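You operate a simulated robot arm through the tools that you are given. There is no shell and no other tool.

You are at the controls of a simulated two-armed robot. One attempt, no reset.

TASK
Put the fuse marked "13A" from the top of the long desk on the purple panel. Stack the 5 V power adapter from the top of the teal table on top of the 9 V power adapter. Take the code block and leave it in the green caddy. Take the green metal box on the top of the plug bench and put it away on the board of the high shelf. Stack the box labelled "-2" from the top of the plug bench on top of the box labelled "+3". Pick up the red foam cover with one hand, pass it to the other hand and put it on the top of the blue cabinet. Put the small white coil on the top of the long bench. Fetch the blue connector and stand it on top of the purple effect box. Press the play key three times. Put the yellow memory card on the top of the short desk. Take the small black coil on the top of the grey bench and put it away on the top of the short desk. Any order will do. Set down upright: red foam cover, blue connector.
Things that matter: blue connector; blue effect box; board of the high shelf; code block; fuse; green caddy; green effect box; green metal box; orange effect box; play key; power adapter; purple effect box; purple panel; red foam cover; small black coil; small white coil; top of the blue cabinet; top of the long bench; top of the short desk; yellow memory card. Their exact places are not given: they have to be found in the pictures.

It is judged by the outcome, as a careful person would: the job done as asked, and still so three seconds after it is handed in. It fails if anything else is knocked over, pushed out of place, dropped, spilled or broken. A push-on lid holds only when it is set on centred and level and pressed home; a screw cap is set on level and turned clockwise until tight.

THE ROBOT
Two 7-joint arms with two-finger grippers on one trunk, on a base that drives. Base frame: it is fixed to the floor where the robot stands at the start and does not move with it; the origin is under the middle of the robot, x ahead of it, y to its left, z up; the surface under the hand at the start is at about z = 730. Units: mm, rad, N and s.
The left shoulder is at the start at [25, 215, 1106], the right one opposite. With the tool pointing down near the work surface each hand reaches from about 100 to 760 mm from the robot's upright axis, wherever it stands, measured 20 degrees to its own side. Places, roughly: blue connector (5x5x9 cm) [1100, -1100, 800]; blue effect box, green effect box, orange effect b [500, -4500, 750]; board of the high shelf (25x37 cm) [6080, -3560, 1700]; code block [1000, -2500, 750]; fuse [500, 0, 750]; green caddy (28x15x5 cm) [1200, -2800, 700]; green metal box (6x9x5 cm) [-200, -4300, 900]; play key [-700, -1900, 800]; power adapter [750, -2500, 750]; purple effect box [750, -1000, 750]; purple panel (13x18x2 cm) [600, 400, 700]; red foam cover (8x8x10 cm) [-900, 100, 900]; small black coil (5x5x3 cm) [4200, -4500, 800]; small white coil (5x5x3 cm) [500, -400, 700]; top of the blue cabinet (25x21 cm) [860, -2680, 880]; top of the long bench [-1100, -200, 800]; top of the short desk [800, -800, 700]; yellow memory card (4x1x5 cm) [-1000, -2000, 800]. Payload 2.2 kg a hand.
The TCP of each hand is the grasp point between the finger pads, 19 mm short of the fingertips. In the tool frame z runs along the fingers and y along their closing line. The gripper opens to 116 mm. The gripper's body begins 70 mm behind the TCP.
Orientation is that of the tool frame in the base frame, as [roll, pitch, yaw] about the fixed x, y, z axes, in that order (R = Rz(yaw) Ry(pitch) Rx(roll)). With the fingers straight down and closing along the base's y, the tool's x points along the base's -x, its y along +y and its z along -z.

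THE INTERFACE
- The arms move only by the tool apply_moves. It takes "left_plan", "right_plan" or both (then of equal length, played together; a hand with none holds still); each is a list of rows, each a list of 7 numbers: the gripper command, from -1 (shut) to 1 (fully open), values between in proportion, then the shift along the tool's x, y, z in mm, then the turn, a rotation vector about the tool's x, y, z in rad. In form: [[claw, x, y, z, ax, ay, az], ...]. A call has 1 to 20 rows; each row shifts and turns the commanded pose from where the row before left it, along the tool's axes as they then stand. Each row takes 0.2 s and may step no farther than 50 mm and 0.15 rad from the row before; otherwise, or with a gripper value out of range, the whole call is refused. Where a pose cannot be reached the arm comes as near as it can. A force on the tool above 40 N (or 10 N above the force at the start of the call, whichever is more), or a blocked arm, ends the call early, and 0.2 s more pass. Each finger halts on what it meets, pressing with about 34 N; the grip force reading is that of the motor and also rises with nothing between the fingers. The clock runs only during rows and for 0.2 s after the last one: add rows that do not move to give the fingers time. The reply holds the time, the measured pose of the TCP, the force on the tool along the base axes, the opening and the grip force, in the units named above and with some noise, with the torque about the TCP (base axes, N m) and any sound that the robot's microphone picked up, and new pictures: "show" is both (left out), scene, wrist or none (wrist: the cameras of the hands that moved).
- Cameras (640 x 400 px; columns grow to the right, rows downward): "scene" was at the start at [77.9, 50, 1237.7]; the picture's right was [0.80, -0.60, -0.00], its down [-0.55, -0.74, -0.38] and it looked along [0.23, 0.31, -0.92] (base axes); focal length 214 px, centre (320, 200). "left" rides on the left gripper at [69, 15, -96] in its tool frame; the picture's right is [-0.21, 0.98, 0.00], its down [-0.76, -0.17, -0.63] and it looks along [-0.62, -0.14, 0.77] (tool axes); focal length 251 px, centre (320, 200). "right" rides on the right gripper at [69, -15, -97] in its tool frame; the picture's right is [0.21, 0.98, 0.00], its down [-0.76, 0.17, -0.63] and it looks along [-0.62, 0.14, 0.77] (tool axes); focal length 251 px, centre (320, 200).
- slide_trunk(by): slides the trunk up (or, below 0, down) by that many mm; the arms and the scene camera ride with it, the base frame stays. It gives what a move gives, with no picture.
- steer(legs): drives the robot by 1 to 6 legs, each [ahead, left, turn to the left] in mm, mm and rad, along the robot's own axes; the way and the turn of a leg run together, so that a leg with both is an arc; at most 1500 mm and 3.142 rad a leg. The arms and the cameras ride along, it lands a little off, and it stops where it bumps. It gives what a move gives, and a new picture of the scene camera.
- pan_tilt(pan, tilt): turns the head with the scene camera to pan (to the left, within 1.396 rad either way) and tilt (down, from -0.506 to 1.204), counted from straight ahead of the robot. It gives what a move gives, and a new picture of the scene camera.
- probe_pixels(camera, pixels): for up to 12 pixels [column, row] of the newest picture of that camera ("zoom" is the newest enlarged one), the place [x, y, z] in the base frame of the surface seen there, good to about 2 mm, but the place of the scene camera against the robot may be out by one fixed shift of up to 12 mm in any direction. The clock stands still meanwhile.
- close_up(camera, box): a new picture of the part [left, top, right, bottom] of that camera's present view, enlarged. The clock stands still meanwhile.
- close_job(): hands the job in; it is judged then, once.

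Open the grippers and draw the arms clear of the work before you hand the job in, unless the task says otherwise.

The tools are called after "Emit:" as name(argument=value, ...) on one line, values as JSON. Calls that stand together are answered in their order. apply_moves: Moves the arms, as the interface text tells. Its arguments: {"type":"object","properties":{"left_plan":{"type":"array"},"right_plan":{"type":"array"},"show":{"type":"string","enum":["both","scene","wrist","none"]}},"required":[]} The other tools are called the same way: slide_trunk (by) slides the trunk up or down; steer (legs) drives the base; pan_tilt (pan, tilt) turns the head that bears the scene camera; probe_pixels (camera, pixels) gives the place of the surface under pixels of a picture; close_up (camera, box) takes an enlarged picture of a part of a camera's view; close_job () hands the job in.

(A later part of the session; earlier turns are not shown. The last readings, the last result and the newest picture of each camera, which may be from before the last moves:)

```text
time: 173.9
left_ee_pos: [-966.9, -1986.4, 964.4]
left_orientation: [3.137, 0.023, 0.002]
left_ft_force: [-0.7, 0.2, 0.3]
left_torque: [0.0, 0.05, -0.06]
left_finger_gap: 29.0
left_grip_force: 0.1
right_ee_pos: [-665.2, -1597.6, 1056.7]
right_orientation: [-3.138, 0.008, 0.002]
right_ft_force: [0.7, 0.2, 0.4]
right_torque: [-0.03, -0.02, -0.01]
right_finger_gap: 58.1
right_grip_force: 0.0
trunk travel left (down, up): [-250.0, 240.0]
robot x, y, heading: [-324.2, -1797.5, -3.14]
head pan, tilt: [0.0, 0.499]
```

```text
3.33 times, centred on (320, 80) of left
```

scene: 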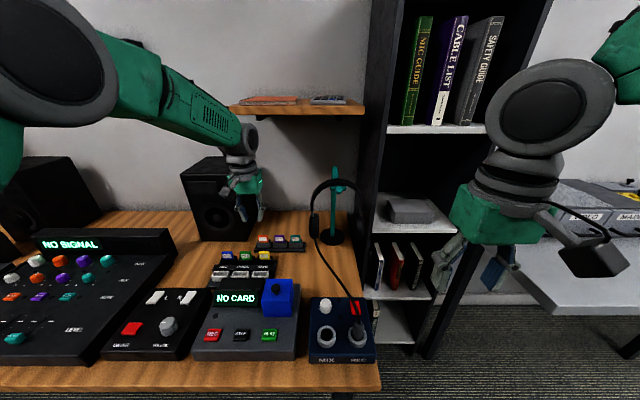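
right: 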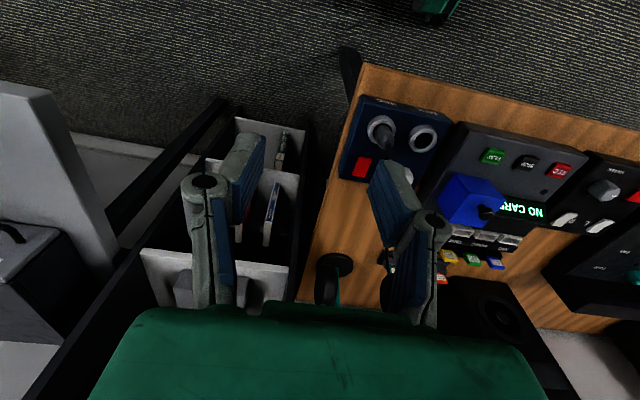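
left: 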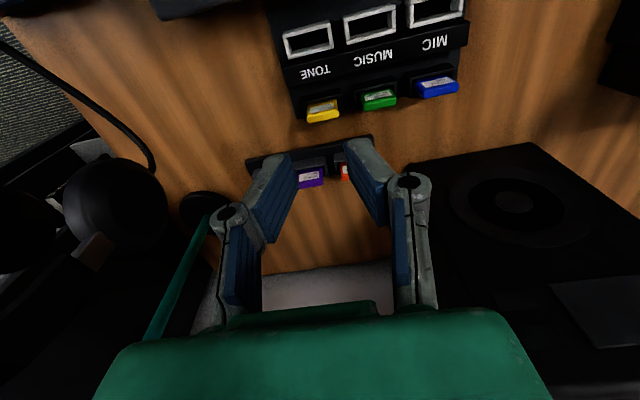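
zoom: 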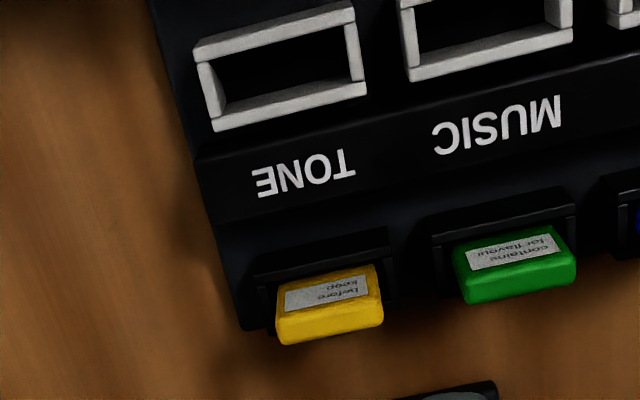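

The card stands in a holder, label facing up and forward. I probe its faces to learn its lean and extents.

Emit:
probe_pixels(camera="zoom", pixels=[[290, 290], [370, 270], [330, 295], [280, 315], [380, 295], [330, 310], [330, 335], [290, 340], [375, 322], [320, 255], [320, 375], [250, 300]])

Emit:
close_up(camera="scene", box=[200, 225, 320, 300])

```text
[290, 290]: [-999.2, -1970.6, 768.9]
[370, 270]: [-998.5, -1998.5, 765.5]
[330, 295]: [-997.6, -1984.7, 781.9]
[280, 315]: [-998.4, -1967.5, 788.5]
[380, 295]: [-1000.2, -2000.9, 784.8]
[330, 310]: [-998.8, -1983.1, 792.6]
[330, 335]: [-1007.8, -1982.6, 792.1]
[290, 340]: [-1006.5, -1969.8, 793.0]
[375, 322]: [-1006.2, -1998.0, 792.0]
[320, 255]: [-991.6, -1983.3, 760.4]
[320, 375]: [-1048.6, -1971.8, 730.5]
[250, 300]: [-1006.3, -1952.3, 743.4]
```

```text
5.33 times, centred on (260, 262) of scene
```

zoom: 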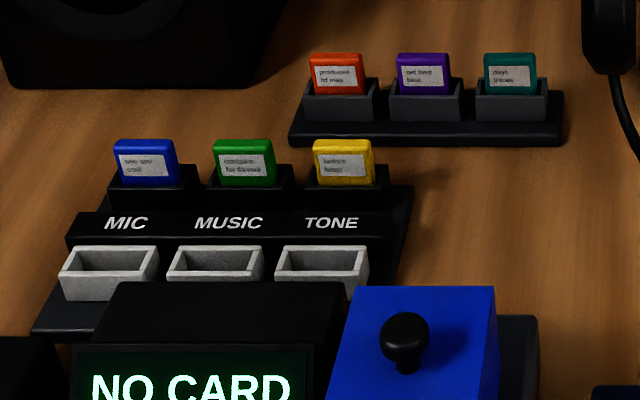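

The card is upright: x≈-999…-1010, y≈-1967…-2001, top z 793, holder rim ≈760. I grip it by its edges (along y) at z≈785, with a 50 mm opening to clear the green card.

Emit:
apply_moves(left_plan=[[-0.14, -37, -2, 25, 0, 0, 0], [-0.14, 0, 0, 45, 0, 0, 0], [-0.14, 0, 0, 45, 0, 0, 0], [-0.14, 0, 0, 25, 0, 0, 0], [-0.14, 0, 0, 0, 0, 0, 0]], show="wrist")

```text
time: 175.1
left_ee_pos: [-1007.2, -1984.5, 823.3]
left_orientation: [3.135, 0.022, 0.002]
left_ft_force: [0.0, -0.1, 0.6]
left_torque: [0.0, -0.02, -0.03]
left_finger_gap: 49.9
left_grip_force: 0.1
right_ee_pos: [-666.5, -1599.2, 1057.5]
right_orientation: [-3.138, 0.007, 0.0]
right_ft_force: [0.1, 0.1, -0.7]
right_torque: [0.02, 0.0, -0.01]
right_finger_gap: 58.0
right_grip_force: 0.1
trunk travel left (down, up): [-250.0, 240.0]
robot x, y, heading: [-326.6, -1799.3, -3.139]
head pan, tilt: [0.0, 0.499]
```

left: 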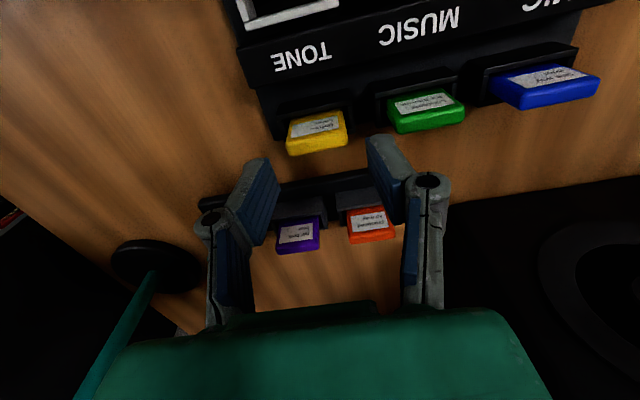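

Emit:
probe_pixels(camera="left", pixels=[[318, 143], [292, 148], [344, 138], [318, 150], [318, 136], [289, 135], [346, 125], [400, 128], [390, 115], [435, 125]])

Emit:
close_up(camera="left", box=[250, 80, 410, 190])

```text
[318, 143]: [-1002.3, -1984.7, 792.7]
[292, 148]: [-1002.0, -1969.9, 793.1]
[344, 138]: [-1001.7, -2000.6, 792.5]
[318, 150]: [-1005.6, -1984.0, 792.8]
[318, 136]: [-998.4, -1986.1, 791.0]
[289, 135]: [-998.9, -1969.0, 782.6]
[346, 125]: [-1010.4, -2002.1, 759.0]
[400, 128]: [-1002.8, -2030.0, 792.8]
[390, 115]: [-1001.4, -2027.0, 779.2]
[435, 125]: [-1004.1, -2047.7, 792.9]
```

```text
3.64 times, centred on (330, 135) of left
```

zoom: 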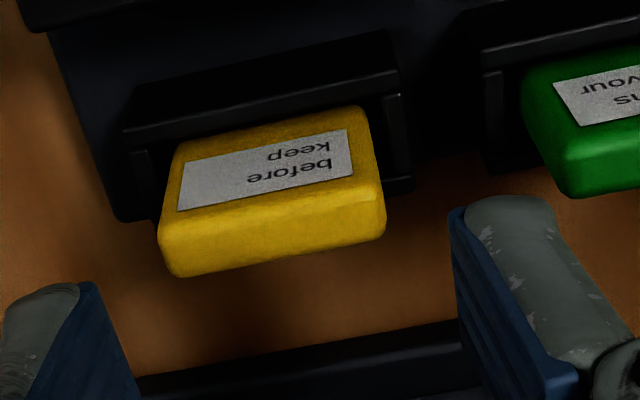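

Card centre (-1004,-1985). I go down 38 mm and close.

Emit:
apply_moves(left_plan=[[-0.14, 3, 0.5, 20, 0, 0, 0], [-0.14, 0, 0, 18, 0, 0, 0], [-0.14, 0, 0, 0, 0, 0, 0], [-1, 0, 0, 0, 0, 0, 0], [-1, 0, 0, 0, 0, 0, 0]], show="wrist")

```text
time: 176.3
left_ee_pos: [-1005.0, -1985.1, 786.0]
left_orientation: [3.138, 0.021, 0.002]
left_ft_force: [-0.5, -0.1, -0.2]
left_torque: [0.0, 0.01, -0.01]
left_finger_gap: 35.6
left_grip_force: 33.5
right_ee_pos: [-666.0, -1599.1, 1058.1]
right_orientation: [-3.138, 0.007, 0.0]
right_ft_force: [0.6, -0.1, -0.2]
right_torque: [-0.01, 0.0, -0.04]
right_finger_gap: 57.8
right_grip_force: 0.0
trunk travel left (down, up): [-250.0, 240.0]
robot x, y, heading: [-327.8, -1798.3, -3.143]
head pan, tilt: [0.0, 0.499]
```

left: 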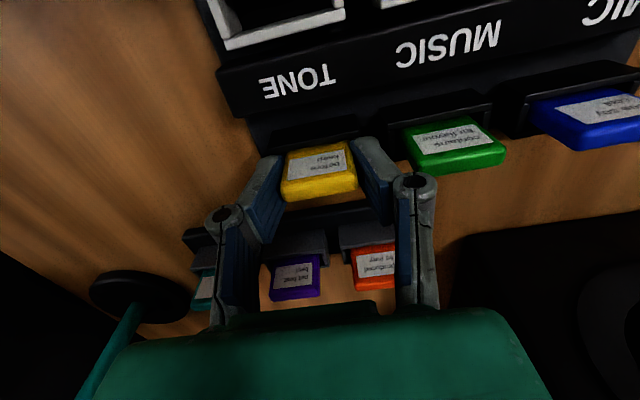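

Gripped (35.6). I pull it straight up.

Emit:
apply_moves(left_plan=[[-1, 0, 0, -15, 0, 0, 0], [-1, 0, 0, -20, 0, 0, 0], [-1, 0, 0, -30, 0, 0, 0], [-1, 0, 0, -45, 0, 0, 0], [-1, 0, 0, -45, 0, 0, 0], [-1, 0, 0, -45, 0, 0, 0], [-1, 0, 0, -45, 0, 0, 0]], show="both")

```text
time: 177.9
left_ee_pos: [-997.8, -1983.3, 1032.2]
left_orientation: [3.137, 0.018, 0.003]
left_ft_force: [0.4, 0.7, 0.6]
left_torque: [-0.01, 0.05, -0.01]
left_finger_gap: 35.7
left_grip_force: 34.2
right_ee_pos: [-665.6, -1597.3, 1058.4]
right_orientation: [-3.141, 0.008, 0.0]
right_ft_force: [0.3, 0.0, -0.8]
right_torque: [0.01, 0.01, 0.01]
right_finger_gap: 58.0
right_grip_force: 0.1
trunk travel left (down, up): [-250.0, 240.0]
robot x, y, heading: [-329.7, -1798.1, -3.137]
head pan, tilt: [0.0, 0.499]
```

scene: 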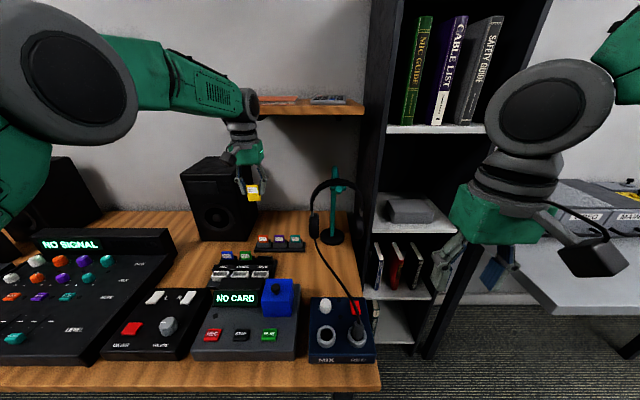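
left: 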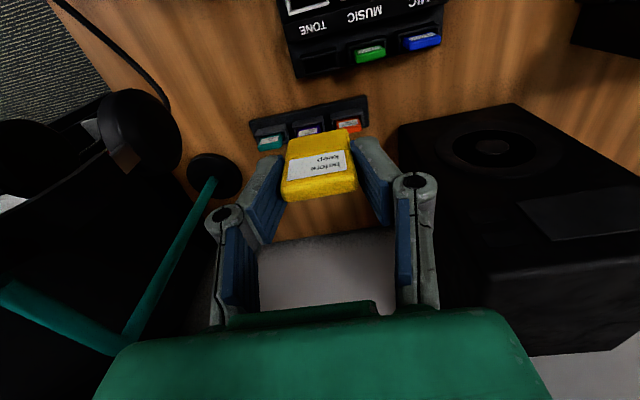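

The yellow card is out. I draw the left hand in, back off, and go round to the right end of the short desk facing +y.

Emit:
apply_moves(left_plan=[[-1, 48, 0, 0, 0, 0, 0], [-1, 48, 0, 0, 0, 0, 0], [-1, 48, 0, 0, 0, 0, 0], [-1, 48, 0, 0, 0, 0, 0], [-1, 48, 0, 0, 0, 0, 0], [-1, 48, 0, 0, 0, 0, 0], [-1, 40, 10, 0, 0, 0, 0]], show="none")

Emit:
steer(legs=[[-450, 0, 0], [0, 0, -1.571], [0, -800, 0]])

```text
time: 179.5
left_ee_pos: [-670.0, -1996.0, 1023.2]
left_orientation: [3.139, 0.021, 0.002]
left_ft_force: [0.0, -0.7, -1.8]
left_torque: [0.01, 0.04, 0.01]
left_finger_gap: 35.5
left_grip_force: 33.8
right_ee_pos: [-665.9, -1600.2, 1057.1]
right_orientation: [-3.136, 0.005, 0.0]
right_ft_force: [0.0, -0.6, -0.4]
right_torque: [0.03, 0.0, 0.01]
right_finger_gap: 57.9
right_grip_force: 0.1
trunk travel left (down, up): [-250.0, 240.0]
robot x, y, heading: [-325.8, -1797.9, -3.141]
head pan, tilt: [0.0, 0.499]
```

```text
time: 189.9
left_ee_pos: [724.7, -1457.2, 1023.4]
left_orientation: [3.137, 0.02, -1.579]
left_ft_force: [0.0, -0.1, -0.5]
left_torque: [-0.01, -0.03, 0.02]
left_finger_gap: 35.5
left_grip_force: 33.6
right_ee_pos: [1119.9, -1467.0, 1057.7]
right_orientation: [-3.138, 0.005, -1.581]
right_ft_force: [-0.5, 0.3, 0.7]
right_torque: [-0.01, 0.0, 0.02]
right_finger_gap: 58.0
right_grip_force: 0.0
trunk travel left (down, up): [-250.0, 240.0]
robot x, y, heading: [918.1, -1801.1, 1.56]
head pan, tilt: [0.0, 0.499]
```

scene: 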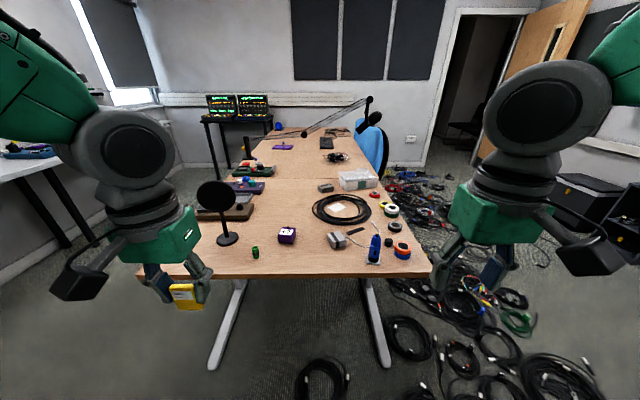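

The desk end is ahead: blue connector at (374,248), purple effect box at (287,235). I probe.

Emit:
probe_pixels(camera="scene", pixels=[[374, 262], [375, 245], [374, 236], [287, 235], [287, 229], [255, 253], [290, 270], [400, 268], [338, 240], [320, 255], [402, 248], [345, 275]])

Emit:
close_up(camera="scene", box=[210, 180, 430, 290])

```text
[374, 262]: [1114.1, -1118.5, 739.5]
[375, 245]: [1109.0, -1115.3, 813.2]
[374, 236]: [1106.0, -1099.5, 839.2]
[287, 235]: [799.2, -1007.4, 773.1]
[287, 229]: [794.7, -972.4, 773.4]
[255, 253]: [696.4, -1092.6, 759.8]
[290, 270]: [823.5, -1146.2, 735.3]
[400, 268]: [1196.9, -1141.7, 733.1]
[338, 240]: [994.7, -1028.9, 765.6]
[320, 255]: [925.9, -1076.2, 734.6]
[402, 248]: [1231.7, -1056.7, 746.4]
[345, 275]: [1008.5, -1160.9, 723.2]
```

```text
2.91 times, centred on (320, 235) of scene
```

zoom: 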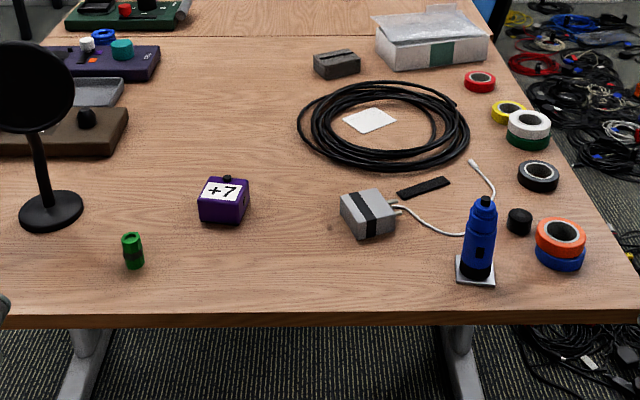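

I drive 330 mm forward to the desk end.

Emit:
steer(legs=[[330, 0, 0.01]])

Emit:
pan_tilt(pan=0, tilt=0.8)

```text
time: 192.0
left_ee_pos: [721.0, -1133.1, 1025.1]
left_orientation: [3.14, 0.023, -1.571]
left_ft_force: [-0.1, 0.2, -0.3]
left_torque: [0.0, -0.02, 0.01]
left_finger_gap: 35.1
left_grip_force: 34.3
right_ee_pos: [1118.5, -1137.5, 1058.5]
right_orientation: [-3.136, 0.007, -1.574]
right_ft_force: [-0.5, 0.3, -0.5]
right_torque: [0.01, 0.02, 0.02]
right_finger_gap: 58.1
right_grip_force: 0.1
trunk travel left (down, up): [-250.0, 240.0]
robot x, y, heading: [922.2, -1473.3, 1.566]
head pan, tilt: [0.0, 0.499]
```

scene: 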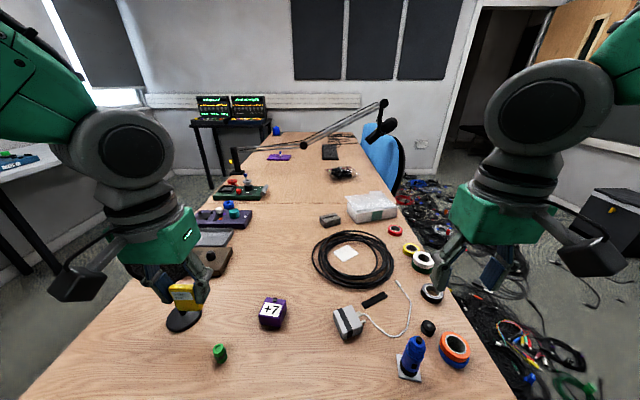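

```text
time: 192.8
left_ee_pos: [721.1, -1135.0, 1025.4]
left_orientation: [3.138, 0.024, -1.572]
left_ft_force: [1.0, -0.3, -0.1]
left_torque: [0.01, 0.01, 0.04]
left_finger_gap: 35.6
left_grip_force: 34.1
right_ee_pos: [1118.2, -1139.7, 1057.8]
right_orientation: [-3.137, 0.008, -1.572]
right_ft_force: [-1.0, 0.2, -0.3]
right_torque: [0.02, 0.0, 0.02]
right_finger_gap: 57.9
right_grip_force: 0.0
trunk travel left (down, up): [-250.0, 240.0]
robot x, y, heading: [919.0, -1473.6, 1.575]
head pan, tilt: [0.0, 0.799]
```

scene: 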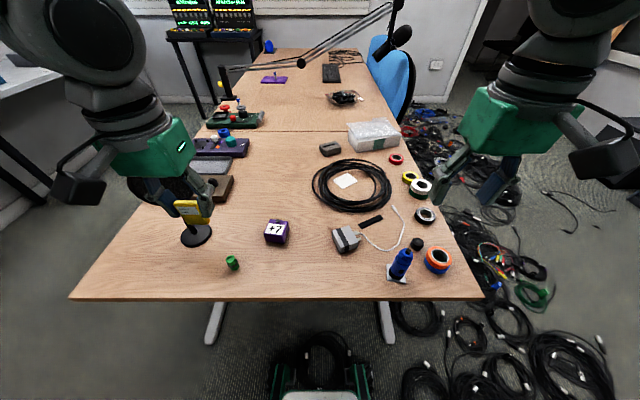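

I lower the card toward a free spot at (890,-1085).

Emit:
apply_moves(left_plan=[[-1, -10, -34, 0, 0, 0, 0], [-1, -10, -34, 0, 0, 0, 0], [-1, -10, -34, 0, 0, 0, 0], [-1, -10, -34, 0, 0, 0, 0], [-1, -10, -33, 0, 0, 0, 0], [-1, 0, 0, 45, 0, 0, 0], [-1, 0, 0, 45, 0, 0, 0], [-1, 0, 0, 45, 0, 0, 0], [-1, 0, 0, 45, 0, 0, 0], [-1, 0, 0, 45, 0, 0, 0], [-1, 0, 0, 0, 0, 0, 0]], show="both")

```text
time: 195.2
left_ee_pos: [887.0, -1066.2, 813.2]
left_orientation: [-3.097, 0.022, -1.52]
left_ft_force: [0.5, -0.4, 0.5]
left_torque: [0.0, 0.01, -0.01]
left_finger_gap: 35.3
left_grip_force: 33.8
right_ee_pos: [1119.2, -1140.3, 1057.4]
right_orientation: [-3.14, 0.009, -1.572]
right_ft_force: [0.7, -0.3, -0.4]
right_torque: [0.0, 0.02, -0.01]
right_finger_gap: 58.1
right_grip_force: 0.0
trunk travel left (down, up): [-250.0, 240.0]
robot x, y, heading: [916.1, -1472.5, 1.572]
head pan, tilt: [0.0, 0.799]
```

scene: 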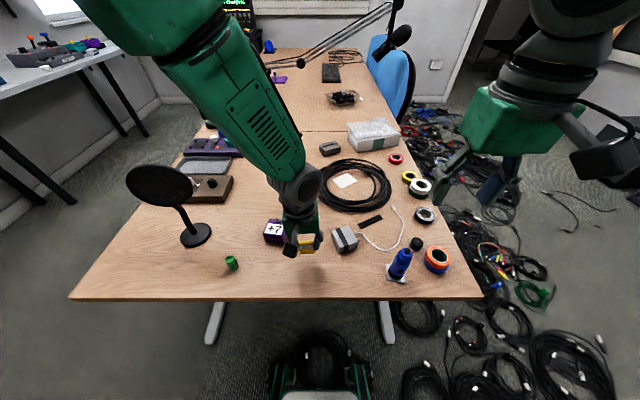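
left: 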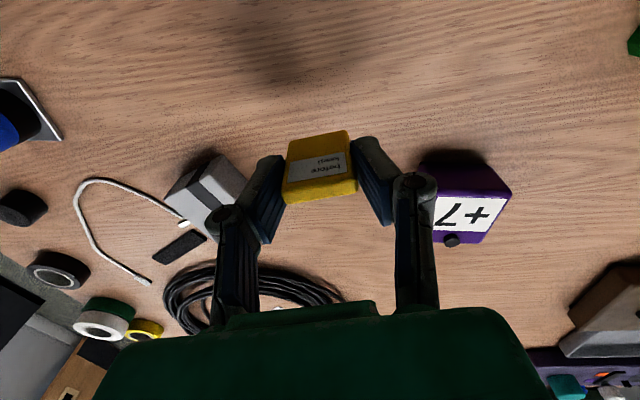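

The left arm is near its cross-body limit here (hand tilts 0.045). I raise it, shift the base 150 mm to the right, and re-level.

Emit:
apply_moves(left_plan=[[-1, 0, 30, -45, 0, 0, 0], [-1, 0, 30, -45, 0, 0, 0], [-1, 0, 30, -45, 0, 0, 0], [-1, 0, 0, 0, 0, 0, 0]], show="none")

Emit:
steer(legs=[[0, -150, 0]])

```text
refused: row 1 steps farther than a row can; nothing moved
```

```text
time: 196.3
left_ee_pos: [894.8, -1068.9, 815.3]
left_orientation: [-3.04, 0.018, -1.5]
left_ft_force: [-3.0, 0.5, -0.4]
left_torque: [-0.05, -0.21, -0.02]
left_finger_gap: 35.4
left_grip_force: 34.4
right_ee_pos: [1119.5, -1146.9, 1069.3]
right_orientation: [-3.087, 0.011, -1.565]
right_ft_force: [-1.4, 0.8, -0.1]
right_torque: [-0.04, -0.15, -0.01]
right_finger_gap: 58.2
right_grip_force: 0.0
trunk travel left (down, up): [-250.0, 240.0]
robot x, y, heading: [968.1, -1474.3, 1.577]
head pan, tilt: [0.0, 0.799]
stopped in leg 1: the robot was blocked; the commanded pose is now the measured one
```

scene: 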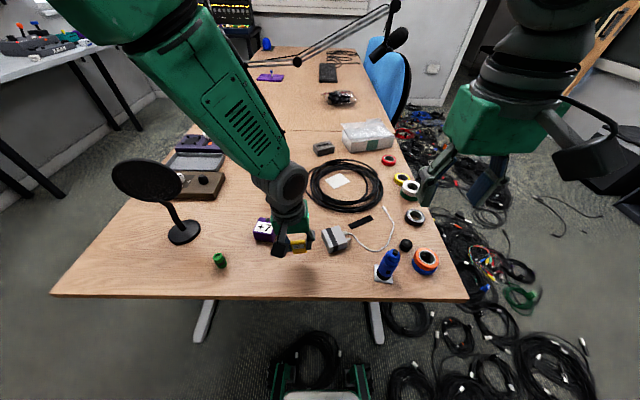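

The base was blocked after 50 mm and I'm leaning slightly. I raise the card first, then back away from the block to the left and back.

Emit:
apply_moves(left_plan=[[-1, 0, 10, -40, 0, 0, 0], [-1, 0, 10, -40, 0, 0, 0], [-1, 0, 10, -40, 0, 0, 0], [-1, 0, 0, 0, 0, 0, 0]], show="none")

Emit:
steer(legs=[[0, 60, 0]])

Emit:
pan_tilt(pan=-0.3, tilt=1.15)

```text
time: 197.5
left_ee_pos: [931.5, -1076.5, 938.2]
left_orientation: [-3.115, 0.03, -1.511]
left_ft_force: [2.9, 0.0, -0.3]
left_torque: [-0.01, 0.16, 0.0]
left_finger_gap: 35.7
left_grip_force: 34.0
right_ee_pos: [1203.6, -1149.6, 1053.3]
right_orientation: [3.115, 0.008, -1.573]
right_ft_force: [1.5, -0.4, -0.7]
right_torque: [0.05, 0.11, -0.01]
right_finger_gap: 58.0
right_grip_force: 0.1
trunk travel left (down, up): [-250.0, 240.0]
robot x, y, heading: [980.1, -1476.0, 1.576]
head pan, tilt: [0.0, 0.799]
stopped in row 4 (left hand): the arm was blocked; the commanded pose is now the measured one
```

```text
time: 198.4
left_ee_pos: [899.7, -1078.5, 941.5]
left_orientation: [-3.134, 0.037, -1.51]
left_ft_force: [2.9, 0.6, -1.0]
left_torque: [0.01, 0.18, -0.02]
left_finger_gap: 35.5
left_grip_force: 34.2
right_ee_pos: [1171.9, -1152.1, 1048.4]
right_orientation: [3.091, 0.007, -1.569]
right_ft_force: [1.9, -1.3, 2.0]
right_torque: [0.03, 0.15, 0.02]
right_finger_gap: 57.8
right_grip_force: 0.1
trunk travel left (down, up): [-250.0, 240.0]
robot x, y, heading: [926.6, -1475.1, 1.573]
head pan, tilt: [0.0, 0.799]
```

scene: 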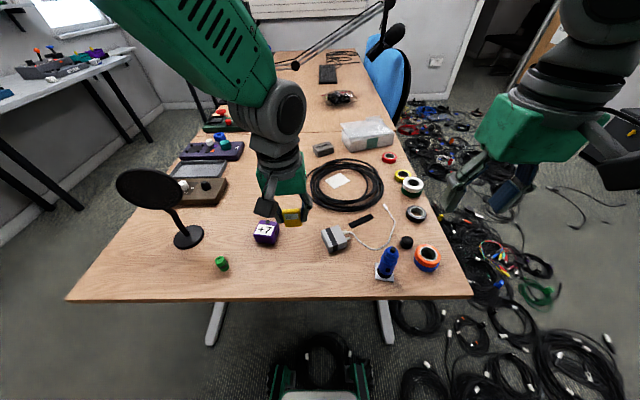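

```text
time: 199.3
left_ee_pos: [900.8, -1077.5, 942.9]
left_orientation: [-3.126, 0.038, -1.515]
left_ft_force: [1.6, 1.0, -0.9]
left_torque: [0.04, 0.09, 0.0]
left_finger_gap: 35.5
left_grip_force: 34.1
right_ee_pos: [1172.3, -1153.6, 1045.8]
right_orientation: [3.099, -0.014, -1.571]
right_ft_force: [1.0, 0.0, 0.1]
right_torque: [0.07, 0.1, 0.01]
right_finger_gap: 58.0
right_grip_force: 0.0
trunk travel left (down, up): [-250.0, 240.0]
robot x, y, heading: [935.3, -1474.7, 1.569]
head pan, tilt: [-0.3, 1.15]
```

scene: 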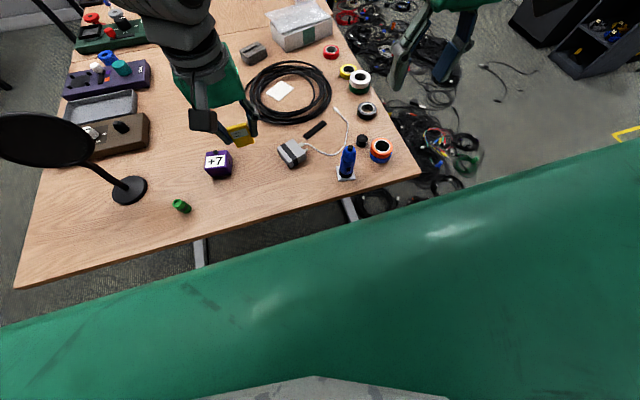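

Nothing on the desk moved. The floor cables to the right limit the base, so I will stay here and put the card on the free area to the left at about (640,-1100). I raise the hand and move it there, checking.

Emit:
apply_moves(left_plan=[[-1, 0, 0, -45, 0, 0, 0.056], [-1, 0, 40, -20, 0, 0, 0], [-1, 0, 45, 0, 0, 0, 0], [-1, 0, 45, 0, 0, 0, 0], [-1, 0, 45, 0, 0, 0, 0], [-1, 0, 45, 0, 0, 0, 0], [-1, 10, 40, 0, 0, 0, 0], [-1, 0, 0, 0, 0, 0, 0], [-1, 0, 0, 0, 0, 0, 0]], show="none")

Emit:
pan_tilt(pan=0.2, tilt=0.9)

```text
time: 201.3
left_ee_pos: [626.4, -1088.5, 998.8]
left_orientation: [-3.121, 0.031, -1.565]
left_ft_force: [0.0, -0.5, 0.0]
left_torque: [-0.02, 0.03, -0.02]
left_finger_gap: 35.4
left_grip_force: 34.0
right_ee_pos: [1157.7, -1150.4, 1051.7]
right_orientation: [3.108, 0.002, -1.569]
right_ft_force: [0.4, -0.7, 0.9]
right_torque: [0.06, 0.02, 0.0]
right_finger_gap: 58.2
right_grip_force: 0.0
trunk travel left (down, up): [-250.0, 240.0]
robot x, y, heading: [931.4, -1477.6, 1.579]
head pan, tilt: [-0.3, 1.15]
```

```text
time: 202.2
left_ee_pos: [603.8, -1090.7, 994.5]
left_orientation: [-3.103, 0.034, -1.563]
left_ft_force: [-0.5, -0.3, 0.1]
left_torque: [-0.01, 0.01, 0.0]
left_finger_gap: 35.6
left_grip_force: 33.7
right_ee_pos: [1136.0, -1149.9, 1056.8]
right_orientation: [3.125, 0.007, -1.568]
right_ft_force: [-0.7, 0.2, 0.0]
right_torque: [0.04, -0.01, 0.05]
right_finger_gap: 58.0
right_grip_force: 0.0
trunk travel left (down, up): [-250.0, 240.0]
robot x, y, heading: [929.9, -1476.9, 1.574]
head pan, tilt: [0.201, 0.901]
```

scene: 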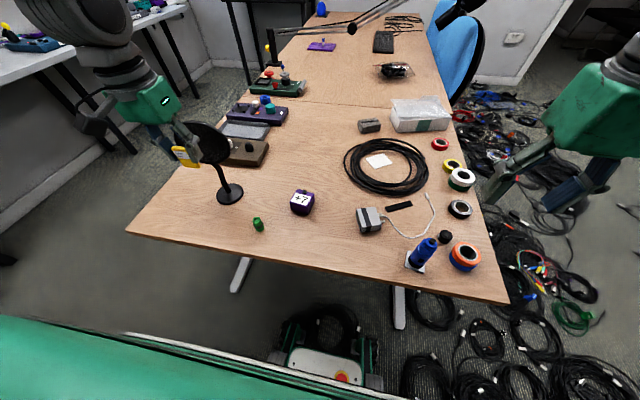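

I let the sway settle, and probe the desk area for the card.

Emit:
probe_pixels(camera="scene", pixels=[[205, 225], [190, 215], [230, 235], [258, 222], [258, 230], [229, 194], [205, 140], [128, 232], [302, 202]])

Emit:
apply_moves(left_plan=[[-1, 0, 0, 0, 0, 0, 0], [-1, 0, 0, 0, 0, 0, 0], [-1, 0, 0, 0, 0, 0, 0], [-1, 0, 0, 0, 0, 0, 0], [-1, 0, 0, 0, 0, 0, 0], [-1, 0, 0, 0, 0, 0, 0], [-1, 0, 0, 0, 0, 0, 0], [-1, 0, 0, 0, 0, 0, 0]], show="wrist")

```text
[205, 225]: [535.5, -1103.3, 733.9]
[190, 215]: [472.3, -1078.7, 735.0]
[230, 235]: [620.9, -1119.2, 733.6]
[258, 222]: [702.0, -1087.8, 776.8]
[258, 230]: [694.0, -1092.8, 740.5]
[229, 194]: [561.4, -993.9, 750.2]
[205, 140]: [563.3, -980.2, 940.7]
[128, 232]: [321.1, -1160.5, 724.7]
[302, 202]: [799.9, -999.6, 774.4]
```

```text
time: 204.2
left_ee_pos: [548.0, -1092.0, 979.5]
left_orientation: [-3.055, 0.033, -1.556]
left_ft_force: [-1.6, 0.3, 0.2]
left_torque: [0.04, -0.09, 0.06]
left_finger_gap: 35.5
left_grip_force: 33.9
right_ee_pos: [1077.9, -1152.7, 1063.2]
right_orientation: [-3.106, 0.002, -1.561]
right_ft_force: [-1.2, 1.1, -1.4]
right_torque: [-0.06, -0.11, 0.02]
right_finger_gap: 58.1
right_grip_force: 0.1
trunk travel left (down, up): [-250.0, 240.0]
robot x, y, heading: [916.5, -1477.2, 1.575]
head pan, tilt: [0.201, 0.901]
stopped in row 8 (left hand): the arm was blocked; the commanded pose is now the measured one
```

left: 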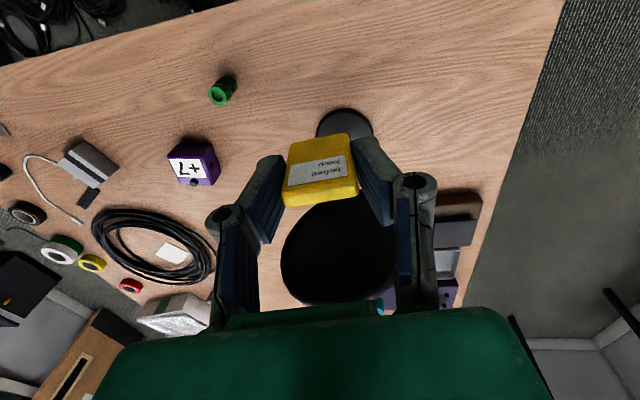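

The body is swaying slowly after the bump. I bring the left hand inward a little and wait with short calls to see it damp.

Emit:
apply_moves(left_plan=[[-1, 0, -20, 0, 0, 0, 0], [-1, 0, -20, 0, 0, 0, 0], [-1, 0, -20, 0, 0, 0, 0], [-1, 0, 0, 0, 0, 0, 0]], show="none")

Emit:
apply_moves(right_plan=[[0, 0, 0, 0, 0, 0, 0], [0, 0, 0, 0, 0, 0, 0], [0, 0, 0, 0, 0, 0, 0], [0, 0, 0, 0, 0, 0, 0], [0, 0, 0, 0, 0, 0, 0]], show="none")

Emit:
apply_moves(right_plan=[[0, 0, 0, 0, 0, 0, 0], [0, 0, 0, 0, 0, 0, 0], [0, 0, 0, 0, 0, 0, 0], [0, 0, 0, 0, 0, 0, 0], [0, 0, 0, 0, 0, 0, 0]], show="none")

```text
time: 205.2
left_ee_pos: [640.7, -1090.2, 990.9]
left_orientation: [-3.084, 0.034, -1.56]
left_ft_force: [0.6, 0.4, 0.3]
left_torque: [0.01, -0.01, 0.03]
left_finger_gap: 35.4
left_grip_force: 33.5
right_ee_pos: [1111.2, -1152.4, 1055.5]
right_orientation: [-3.138, -0.007, -1.566]
right_ft_force: [0.5, -0.4, -0.4]
right_torque: [0.03, 0.04, -0.04]
right_finger_gap: 58.1
right_grip_force: 0.1
trunk travel left (down, up): [-250.0, 240.0]
robot x, y, heading: [922.2, -1474.6, 1.572]
head pan, tilt: [0.201, 0.901]
```

```text
time: 206.6
left_ee_pos: [606.2, -1092.6, 982.8]
left_orientation: [-3.048, 0.035, -1.556]
left_ft_force: [-0.7, 0.1, -0.6]
left_torque: [0.04, -0.14, -0.02]
left_finger_gap: 35.5
left_grip_force: 34.0
right_ee_pos: [1074.7, -1153.4, 1068.2]
right_orientation: [-3.102, 0.01, -1.564]
right_ft_force: [-1.4, 0.2, -0.5]
right_torque: [0.01, -0.12, -0.01]
right_finger_gap: 57.9
right_grip_force: 0.1
trunk travel left (down, up): [-250.0, 240.0]
robot x, y, heading: [920.8, -1474.3, 1.571]
head pan, tilt: [0.201, 0.901]
stopped in row 5 (right hand): the arm was blocked; the commanded pose is now the measured one
```

```text
time: 207.8
left_ee_pos: [653.5, -1092.4, 992.9]
left_orientation: [-3.092, 0.037, -1.566]
left_ft_force: [0.1, -0.2, -0.3]
left_torque: [0.0, 0.07, 0.01]
left_finger_gap: 35.6
left_grip_force: 34.5
right_ee_pos: [1124.9, -1153.8, 1055.9]
right_orientation: [3.139, -0.006, -1.568]
right_ft_force: [0.4, -0.5, -0.1]
right_torque: [0.07, 0.05, -0.02]
right_finger_gap: 57.9
right_grip_force: 0.1
trunk travel left (down, up): [-250.0, 240.0]
robot x, y, heading: [927.3, -1477.4, 1.572]
head pan, tilt: [0.201, 0.901]
```

Emit:
apply_moves(right_plan=[[0, 0, 0, 0, 0, 0, 0], [0, 0, 0, 0, 0, 0, 0]], show="none")

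Emit:
apply_moves(right_plan=[[0, 0, 0, 0, 0, 0, 0], [0, 0, 0, 0, 0, 0, 0]], show="none")

Emit:
apply_moves(right_plan=[[0, 0, 0, 0, 0, 0, 0], [0, 0, 0, 0, 0, 0, 0]], show="none")

Emit:
apply_moves(right_plan=[[0, 0, 0, 0, 0, 0, 0], [0, 0, 0, 0, 0, 0, 0]], show="none")

```text
time: 208.6
left_ee_pos: [633.8, -1094.1, 992.5]
left_orientation: [-3.081, 0.038, -1.559]
left_ft_force: [-0.1, -0.2, -0.5]
left_torque: [0.01, -0.02, 0.01]
left_finger_gap: 35.3
left_grip_force: 34.2
right_ee_pos: [1103.8, -1156.1, 1057.9]
right_orientation: [-3.133, -0.005, -1.565]
right_ft_force: [0.1, -1.0, 0.8]
right_torque: [0.02, 0.01, -0.01]
right_finger_gap: 57.8
right_grip_force: 0.0
trunk travel left (down, up): [-250.0, 240.0]
robot x, y, heading: [918.3, -1475.9, 1.572]
head pan, tilt: [0.201, 0.901]
stopped in row 2 (right hand): the arm was blocked; the commanded pose is now the measured one
```

```text
time: 209.4
left_ee_pos: [616.4, -1095.7, 989.8]
left_orientation: [-3.07, 0.038, -1.556]
left_ft_force: [0.3, 0.4, -1.8]
left_torque: [-0.03, 0.07, 0.02]
left_finger_gap: 35.7
left_grip_force: 33.9
right_ee_pos: [1086.2, -1157.0, 1057.9]
right_orientation: [-3.125, -0.004, -1.56]
right_ft_force: [0.7, 0.3, -0.2]
right_torque: [-0.02, 0.03, 0.0]
right_finger_gap: 58.2
right_grip_force: 0.1
trunk travel left (down, up): [-250.0, 240.0]
robot x, y, heading: [909.4, -1473.2, 1.572]
head pan, tilt: [0.201, 0.901]
stopped in row 2 (right hand): the arm was blocked; the commanded pose is now the measured one
```

```text
time: 210.0
left_ee_pos: [594.6, -1096.0, 985.9]
left_orientation: [-3.049, 0.036, -1.551]
left_ft_force: [-0.2, -0.4, -0.9]
left_torque: [0.02, -0.07, 0.01]
left_finger_gap: 35.3
left_grip_force: 33.8
right_ee_pos: [1064.8, -1156.2, 1063.7]
right_orientation: [-3.106, 0.007, -1.556]
right_ft_force: [-1.0, -0.3, -1.2]
right_torque: [-0.02, -0.09, 0.03]
right_finger_gap: 58.0
right_grip_force: 0.0
trunk travel left (down, up): [-250.0, 240.0]
robot x, y, heading: [901.1, -1474.9, 1.578]
head pan, tilt: [0.201, 0.901]
```

```text
time: 210.6
left_ee_pos: [631.6, -1096.3, 994.0]
left_orientation: [-3.083, 0.038, -1.557]
left_ft_force: [-0.5, 0.3, 0.3]
left_torque: [-0.01, 0.0, 0.0]
left_finger_gap: 35.6
left_grip_force: 34.5
right_ee_pos: [1100.7, -1155.9, 1057.8]
right_orientation: [-3.138, 0.008, -1.563]
right_ft_force: [0.9, 0.6, 0.4]
right_torque: [0.05, -0.03, 0.02]
right_finger_gap: 58.1
right_grip_force: 0.1
trunk travel left (down, up): [-250.0, 240.0]
robot x, y, heading: [908.7, -1474.6, 1.571]
head pan, tilt: [0.201, 0.901]
```

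The base keeps rocking, apparently in contact with something on the floor. I raise the card and back straight away from the desk.

Emit:
apply_moves(left_plan=[[-1, 0, 0, -30, 0, 0, 0], [-1, 20, 0, -20, 0, 0, 0]], show="none")

Emit:
steer(legs=[[-200, 0, 0]])

Emit:
pan_tilt(pan=-0.6, tilt=1.0)

```text
time: 211.2
left_ee_pos: [624.4, -1118.5, 1041.6]
left_orientation: [-3.078, 0.038, -1.556]
left_ft_force: [0.0, -0.3, 0.1]
left_torque: [0.0, 0.01, 0.02]
left_finger_gap: 35.3
left_grip_force: 34.0
right_ee_pos: [1097.8, -1156.5, 1058.5]
right_orientation: [-3.133, 0.0, -1.563]
right_ft_force: [0.4, -0.5, 0.1]
right_torque: [0.0, 0.02, -0.01]
right_finger_gap: 57.8
right_grip_force: 0.0
trunk travel left (down, up): [-250.0, 240.0]
robot x, y, heading: [909.8, -1470.9, 1.573]
head pan, tilt: [0.201, 0.901]
```

```text
time: 212.8
left_ee_pos: [610.1, -1316.8, 1039.9]
left_orientation: [-3.065, 0.041, -1.553]
left_ft_force: [-0.7, -0.2, -0.3]
left_torque: [0.02, -0.02, 0.02]
left_finger_gap: 35.6
left_grip_force: 33.7
right_ee_pos: [1084.4, -1355.4, 1059.8]
right_orientation: [-3.121, -0.002, -1.559]
right_ft_force: [0.2, 0.2, -0.2]
right_torque: [0.03, 0.01, -0.02]
right_finger_gap: 58.2
right_grip_force: 0.2
trunk travel left (down, up): [-250.0, 240.0]
robot x, y, heading: [906.6, -1673.8, 1.577]
head pan, tilt: [0.201, 0.901]
```

scene: 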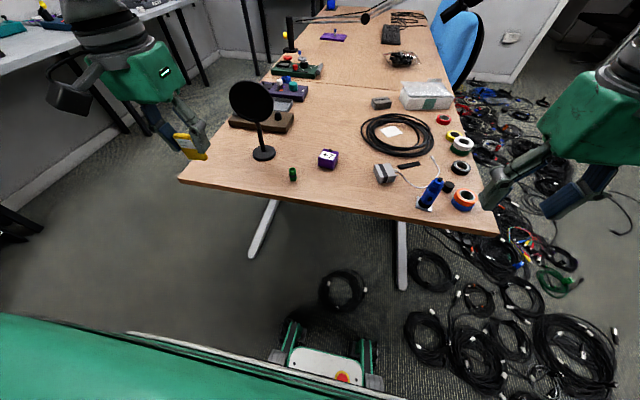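

```text
time: 213.9
left_ee_pos: [633.4, -1317.1, 1045.5]
left_orientation: [-3.086, 0.038, -1.555]
left_ft_force: [0.4, 1.2, 0.8]
left_torque: [-0.01, 0.0, -0.02]
left_finger_gap: 35.4
left_grip_force: 33.7
right_ee_pos: [1107.7, -1356.7, 1055.1]
right_orientation: [3.141, -0.006, -1.56]
right_ft_force: [0.2, -0.3, -0.4]
right_torque: [0.03, 0.03, -0.01]
right_finger_gap: 57.9
right_grip_force: 0.1
trunk travel left (down, up): [-250.0, 240.0]
robot x, y, heading: [910.8, -1671.6, 1.577]
head pan, tilt: [-0.6, 1.0]
```

scene: 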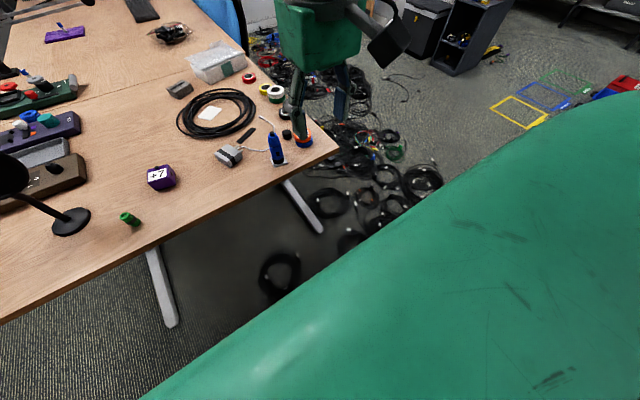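

I probe the floor cable coils relative to the robot's path.

Emit:
pan_tilt(pan=0, tilt=1.0)

```text
time: 214.9
left_ee_pos: [624.1, -1317.8, 1042.6]
left_orientation: [-3.078, 0.041, -1.555]
left_ft_force: [0.1, -0.4, 0.1]
left_torque: [-0.03, -0.02, -0.01]
left_finger_gap: 35.6
left_grip_force: 33.7
right_ee_pos: [1098.1, -1357.1, 1056.1]
right_orientation: [-3.135, -0.003, -1.559]
right_ft_force: [-0.1, 1.6, 0.5]
right_torque: [-0.02, 0.0, -0.03]
right_finger_gap: 57.9
right_grip_force: 0.0
trunk travel left (down, up): [-250.0, 240.0]
robot x, y, heading: [902.5, -1670.6, 1.571]
head pan, tilt: [0.0, 1.0]
```

scene: 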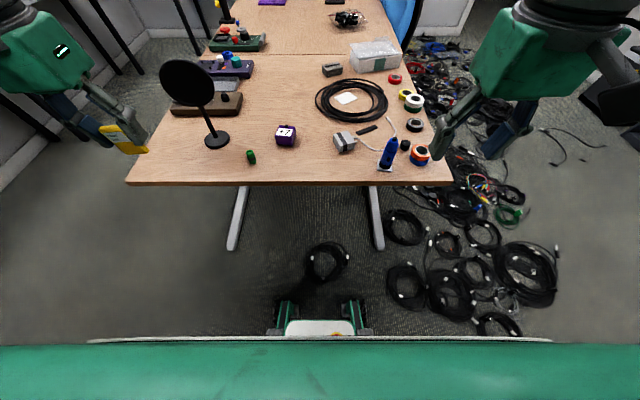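

Emit:
probe_pixels(camera="scene", pixels=[[328, 245], [325, 280], [308, 262], [347, 262], [387, 285], [405, 265], [430, 280], [387, 225], [355, 310], [290, 310], [320, 325], [237, 248]])

Emit:
close_up(camera="scene", box=[230, 200, 450, 350])

```text
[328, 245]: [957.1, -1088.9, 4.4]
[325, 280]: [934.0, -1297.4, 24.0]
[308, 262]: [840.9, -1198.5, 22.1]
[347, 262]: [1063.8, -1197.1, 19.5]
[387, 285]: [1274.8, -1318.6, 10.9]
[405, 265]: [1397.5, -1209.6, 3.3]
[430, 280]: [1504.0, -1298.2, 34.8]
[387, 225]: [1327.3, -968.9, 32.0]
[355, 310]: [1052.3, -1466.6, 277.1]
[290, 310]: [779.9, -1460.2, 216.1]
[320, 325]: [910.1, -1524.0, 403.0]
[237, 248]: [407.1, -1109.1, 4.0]
```

```text
2.67 times, centred on (340, 275) of scene
```

zoom: 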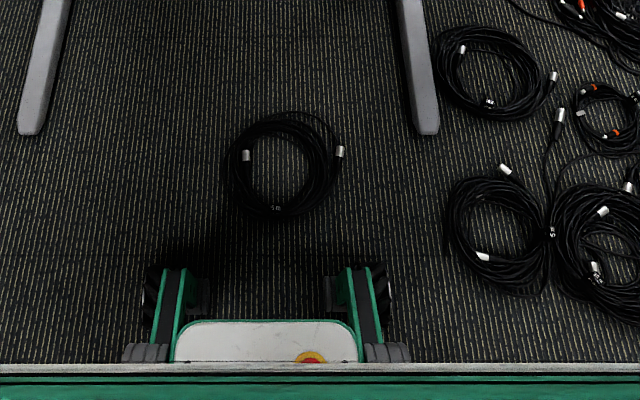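

The floor coil (x≈835–1055, y≈-1305…-1085) had caught the wheels; it appears unmoved. I'll keep the base at y≤-1580. I go forward 80 mm and level the left hand.

Emit:
steer(legs=[[80, 0, 0]])

Emit:
apply_moves(left_plan=[[-1, 0, 0, 0, -0.0637, 0.041, 0.016], [-1, -40, 0, 0, 0, 0, 0], [-1, -40, 0, 0, 0, 0, 0], [-1, -40, 0, 0, 0, 0, 0], [-1, 0, 0, 0, 0, 0, 0], [-1, 0, 0, 0, 0, 0, 0], [-1, 0, 0, 0, 0, 0, 0], [-1, 0, 0, 0, 0, 0, 0]], show="both")

```text
time: 216.0
left_ee_pos: [611.0, -1236.3, 1040.4]
left_orientation: [-3.067, 0.04, -1.552]
left_ft_force: [0.7, 1.0, -0.2]
left_torque: [-0.02, -0.02, 0.01]
left_finger_gap: 35.5
left_grip_force: 33.4
right_ee_pos: [1082.5, -1276.6, 1058.2]
right_orientation: [-3.123, -0.002, -1.558]
right_ft_force: [-0.3, 0.0, -0.8]
right_torque: [-0.01, 0.01, -0.02]
right_finger_gap: 58.4
right_grip_force: 0.0
trunk travel left (down, up): [-250.0, 240.0]
robot x, y, heading: [904.4, -1592.2, 1.572]
head pan, tilt: [0.0, 1.0]
```

scene: 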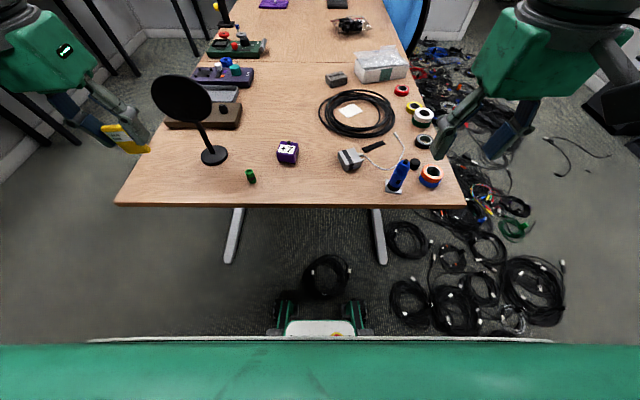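

```text
time: 217.8
left_ee_pos: [611.2, -1119.4, 1041.2]
left_orientation: [-3.132, -0.001, -1.569]
left_ft_force: [-0.2, -0.2, -0.2]
left_torque: [0.0, -0.06, -0.02]
left_finger_gap: 35.5
left_grip_force: 34.0
right_ee_pos: [1085.4, -1278.7, 1056.0]
right_orientation: [-3.126, -0.006, -1.559]
right_ft_force: [-0.3, -0.3, -0.4]
right_torque: [-0.01, -0.02, 0.0]
right_finger_gap: 57.8
right_grip_force: 0.1
trunk travel left (down, up): [-250.0, 240.0]
robot x, y, heading: [902.0, -1591.1, 1.58]
head pan, tilt: [0.0, 1.0]
```

scene: 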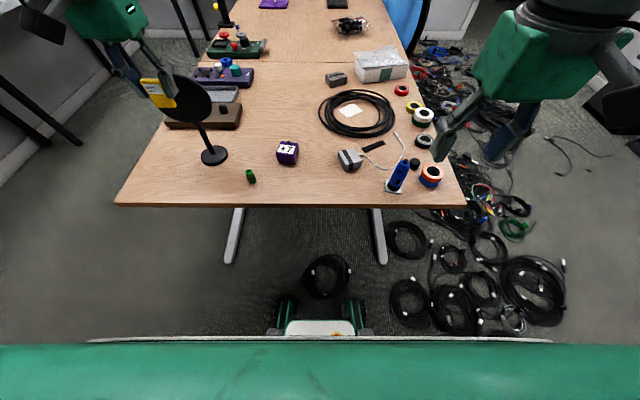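
left: 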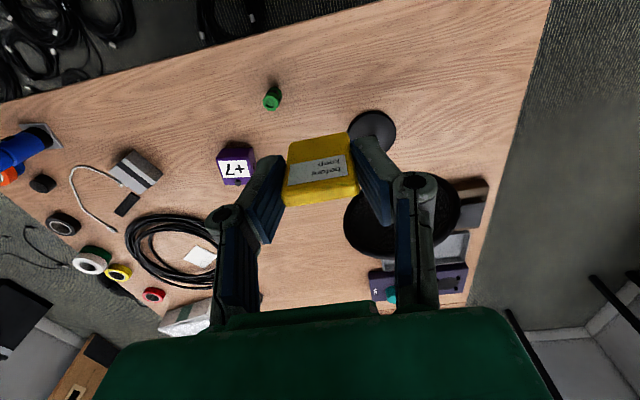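

Hand level and stable over (611,-1119). I lower the card toward the desk.

Emit:
apply_moves(left_plan=[[-1, -5, 0, 43, 0, 0, 0], [-1, 0, 0, 43, 0, 0, 0], [-1, 0, 0, 43, 0, 0, 0], [-1, 0, 0, 43, 0, 0, 0], [-1, 0, 0, 43, 0, 0, 0], [-1, 0, 0, 35, 0, 0, 0], [-1, 0, 0, 0, 0, 0, 0], [-1, 0, 0, 0, 0, 0, 0]], show="both")

```text
time: 219.6
left_ee_pos: [616.4, -1113.6, 792.8]
left_orientation: [-3.135, 0.0, -1.572]
left_ft_force: [-1.6, -0.5, 0.0]
left_torque: [0.02, -0.01, 0.02]
left_finger_gap: 35.2
left_grip_force: 33.5
right_ee_pos: [1089.6, -1277.9, 1056.6]
right_orientation: [-3.129, -0.008, -1.558]
right_ft_force: [0.1, -0.7, 0.7]
right_torque: [-0.01, -0.03, 0.0]
right_finger_gap: 58.2
right_grip_force: 0.1
trunk travel left (down, up): [-250.0, 240.0]
robot x, y, heading: [903.3, -1593.2, 1.577]
head pan, tilt: [0.0, 1.0]
```

scene: 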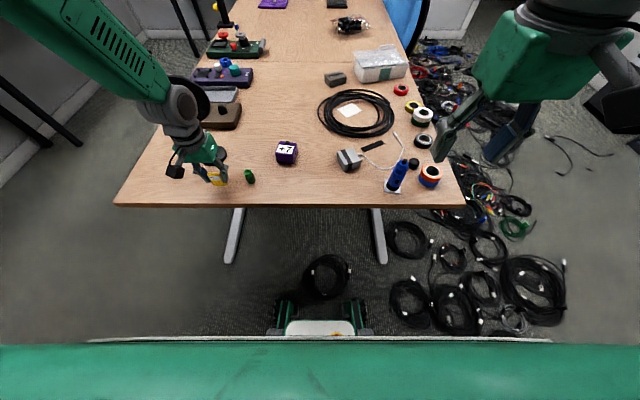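
left: 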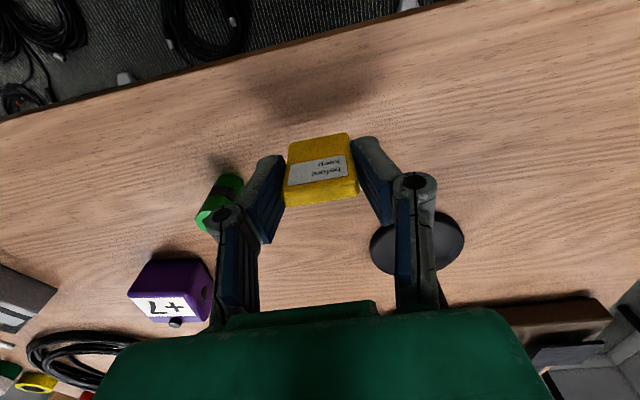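

Clear of the green piece. I lower slowly to contact.

Emit:
apply_moves(left_plan=[[-1, 0, 0, 10, 0, 0, 0], [-1, 0, 0, 4, 0, 0, 0], [-1, 0, 0, 0, 0, 0, 0]], show="none")

Emit:
apply_moves(left_plan=[[-1, 0, 0, 2, 0, 0, 0], [-1, 0, 0, 0, 0, 0, 0]], show="none")

Emit:
apply_moves(left_plan=[[-1, 0, 0, 2, 0, 0, 0], [-1, 0, 0, 0, 0, 0, 0]], show="none")

```text
time: 220.4
left_ee_pos: [618.0, -1114.0, 779.5]
left_orientation: [-3.139, 0.0, -1.572]
left_ft_force: [0.3, -0.2, 0.0]
left_torque: [0.0, -0.02, 0.02]
left_finger_gap: 35.4
left_grip_force: 33.5
right_ee_pos: [1091.3, -1277.3, 1055.3]
right_orientation: [-3.131, -0.008, -1.557]
right_ft_force: [1.0, -0.7, 0.7]
right_torque: [0.02, 0.0, -0.01]
right_finger_gap: 57.9
right_grip_force: 0.1
trunk travel left (down, up): [-250.0, 240.0]
robot x, y, heading: [899.5, -1589.8, 1.578]
head pan, tilt: [0.0, 1.0]
```

```text
time: 221.0
left_ee_pos: [617.8, -1113.0, 777.4]
left_orientation: [-3.138, 0.0, -1.571]
left_ft_force: [-1.0, -0.4, -0.2]
left_torque: [0.03, 0.01, 0.0]
left_finger_gap: 35.7
left_grip_force: 33.4
right_ee_pos: [1090.0, -1277.3, 1055.1]
right_orientation: [-3.129, -0.009, -1.559]
right_ft_force: [0.3, 0.4, 1.2]
right_torque: [-0.06, 0.02, -0.02]
right_finger_gap: 58.0
right_grip_force: 0.1
trunk travel left (down, up): [-250.0, 240.0]
robot x, y, heading: [906.9, -1594.8, 1.577]
head pan, tilt: [0.0, 1.0]
```

```text
time: 221.6
left_ee_pos: [617.3, -1113.1, 774.5]
left_orientation: [-3.139, 0.0, -1.571]
left_ft_force: [0.1, -0.7, -0.9]
left_torque: [0.01, -0.03, -0.01]
left_finger_gap: 35.6
left_grip_force: 34.4
right_ee_pos: [1090.8, -1277.0, 1054.9]
right_orientation: [-3.132, -0.01, -1.56]
right_ft_force: [-0.6, 0.3, 0.8]
right_torque: [-0.01, 0.03, -0.01]
right_finger_gap: 57.9
right_grip_force: 0.0
trunk travel left (down, up): [-250.0, 240.0]
robot x, y, heading: [902.1, -1592.8, 1.573]
head pan, tilt: [0.0, 1.0]
```

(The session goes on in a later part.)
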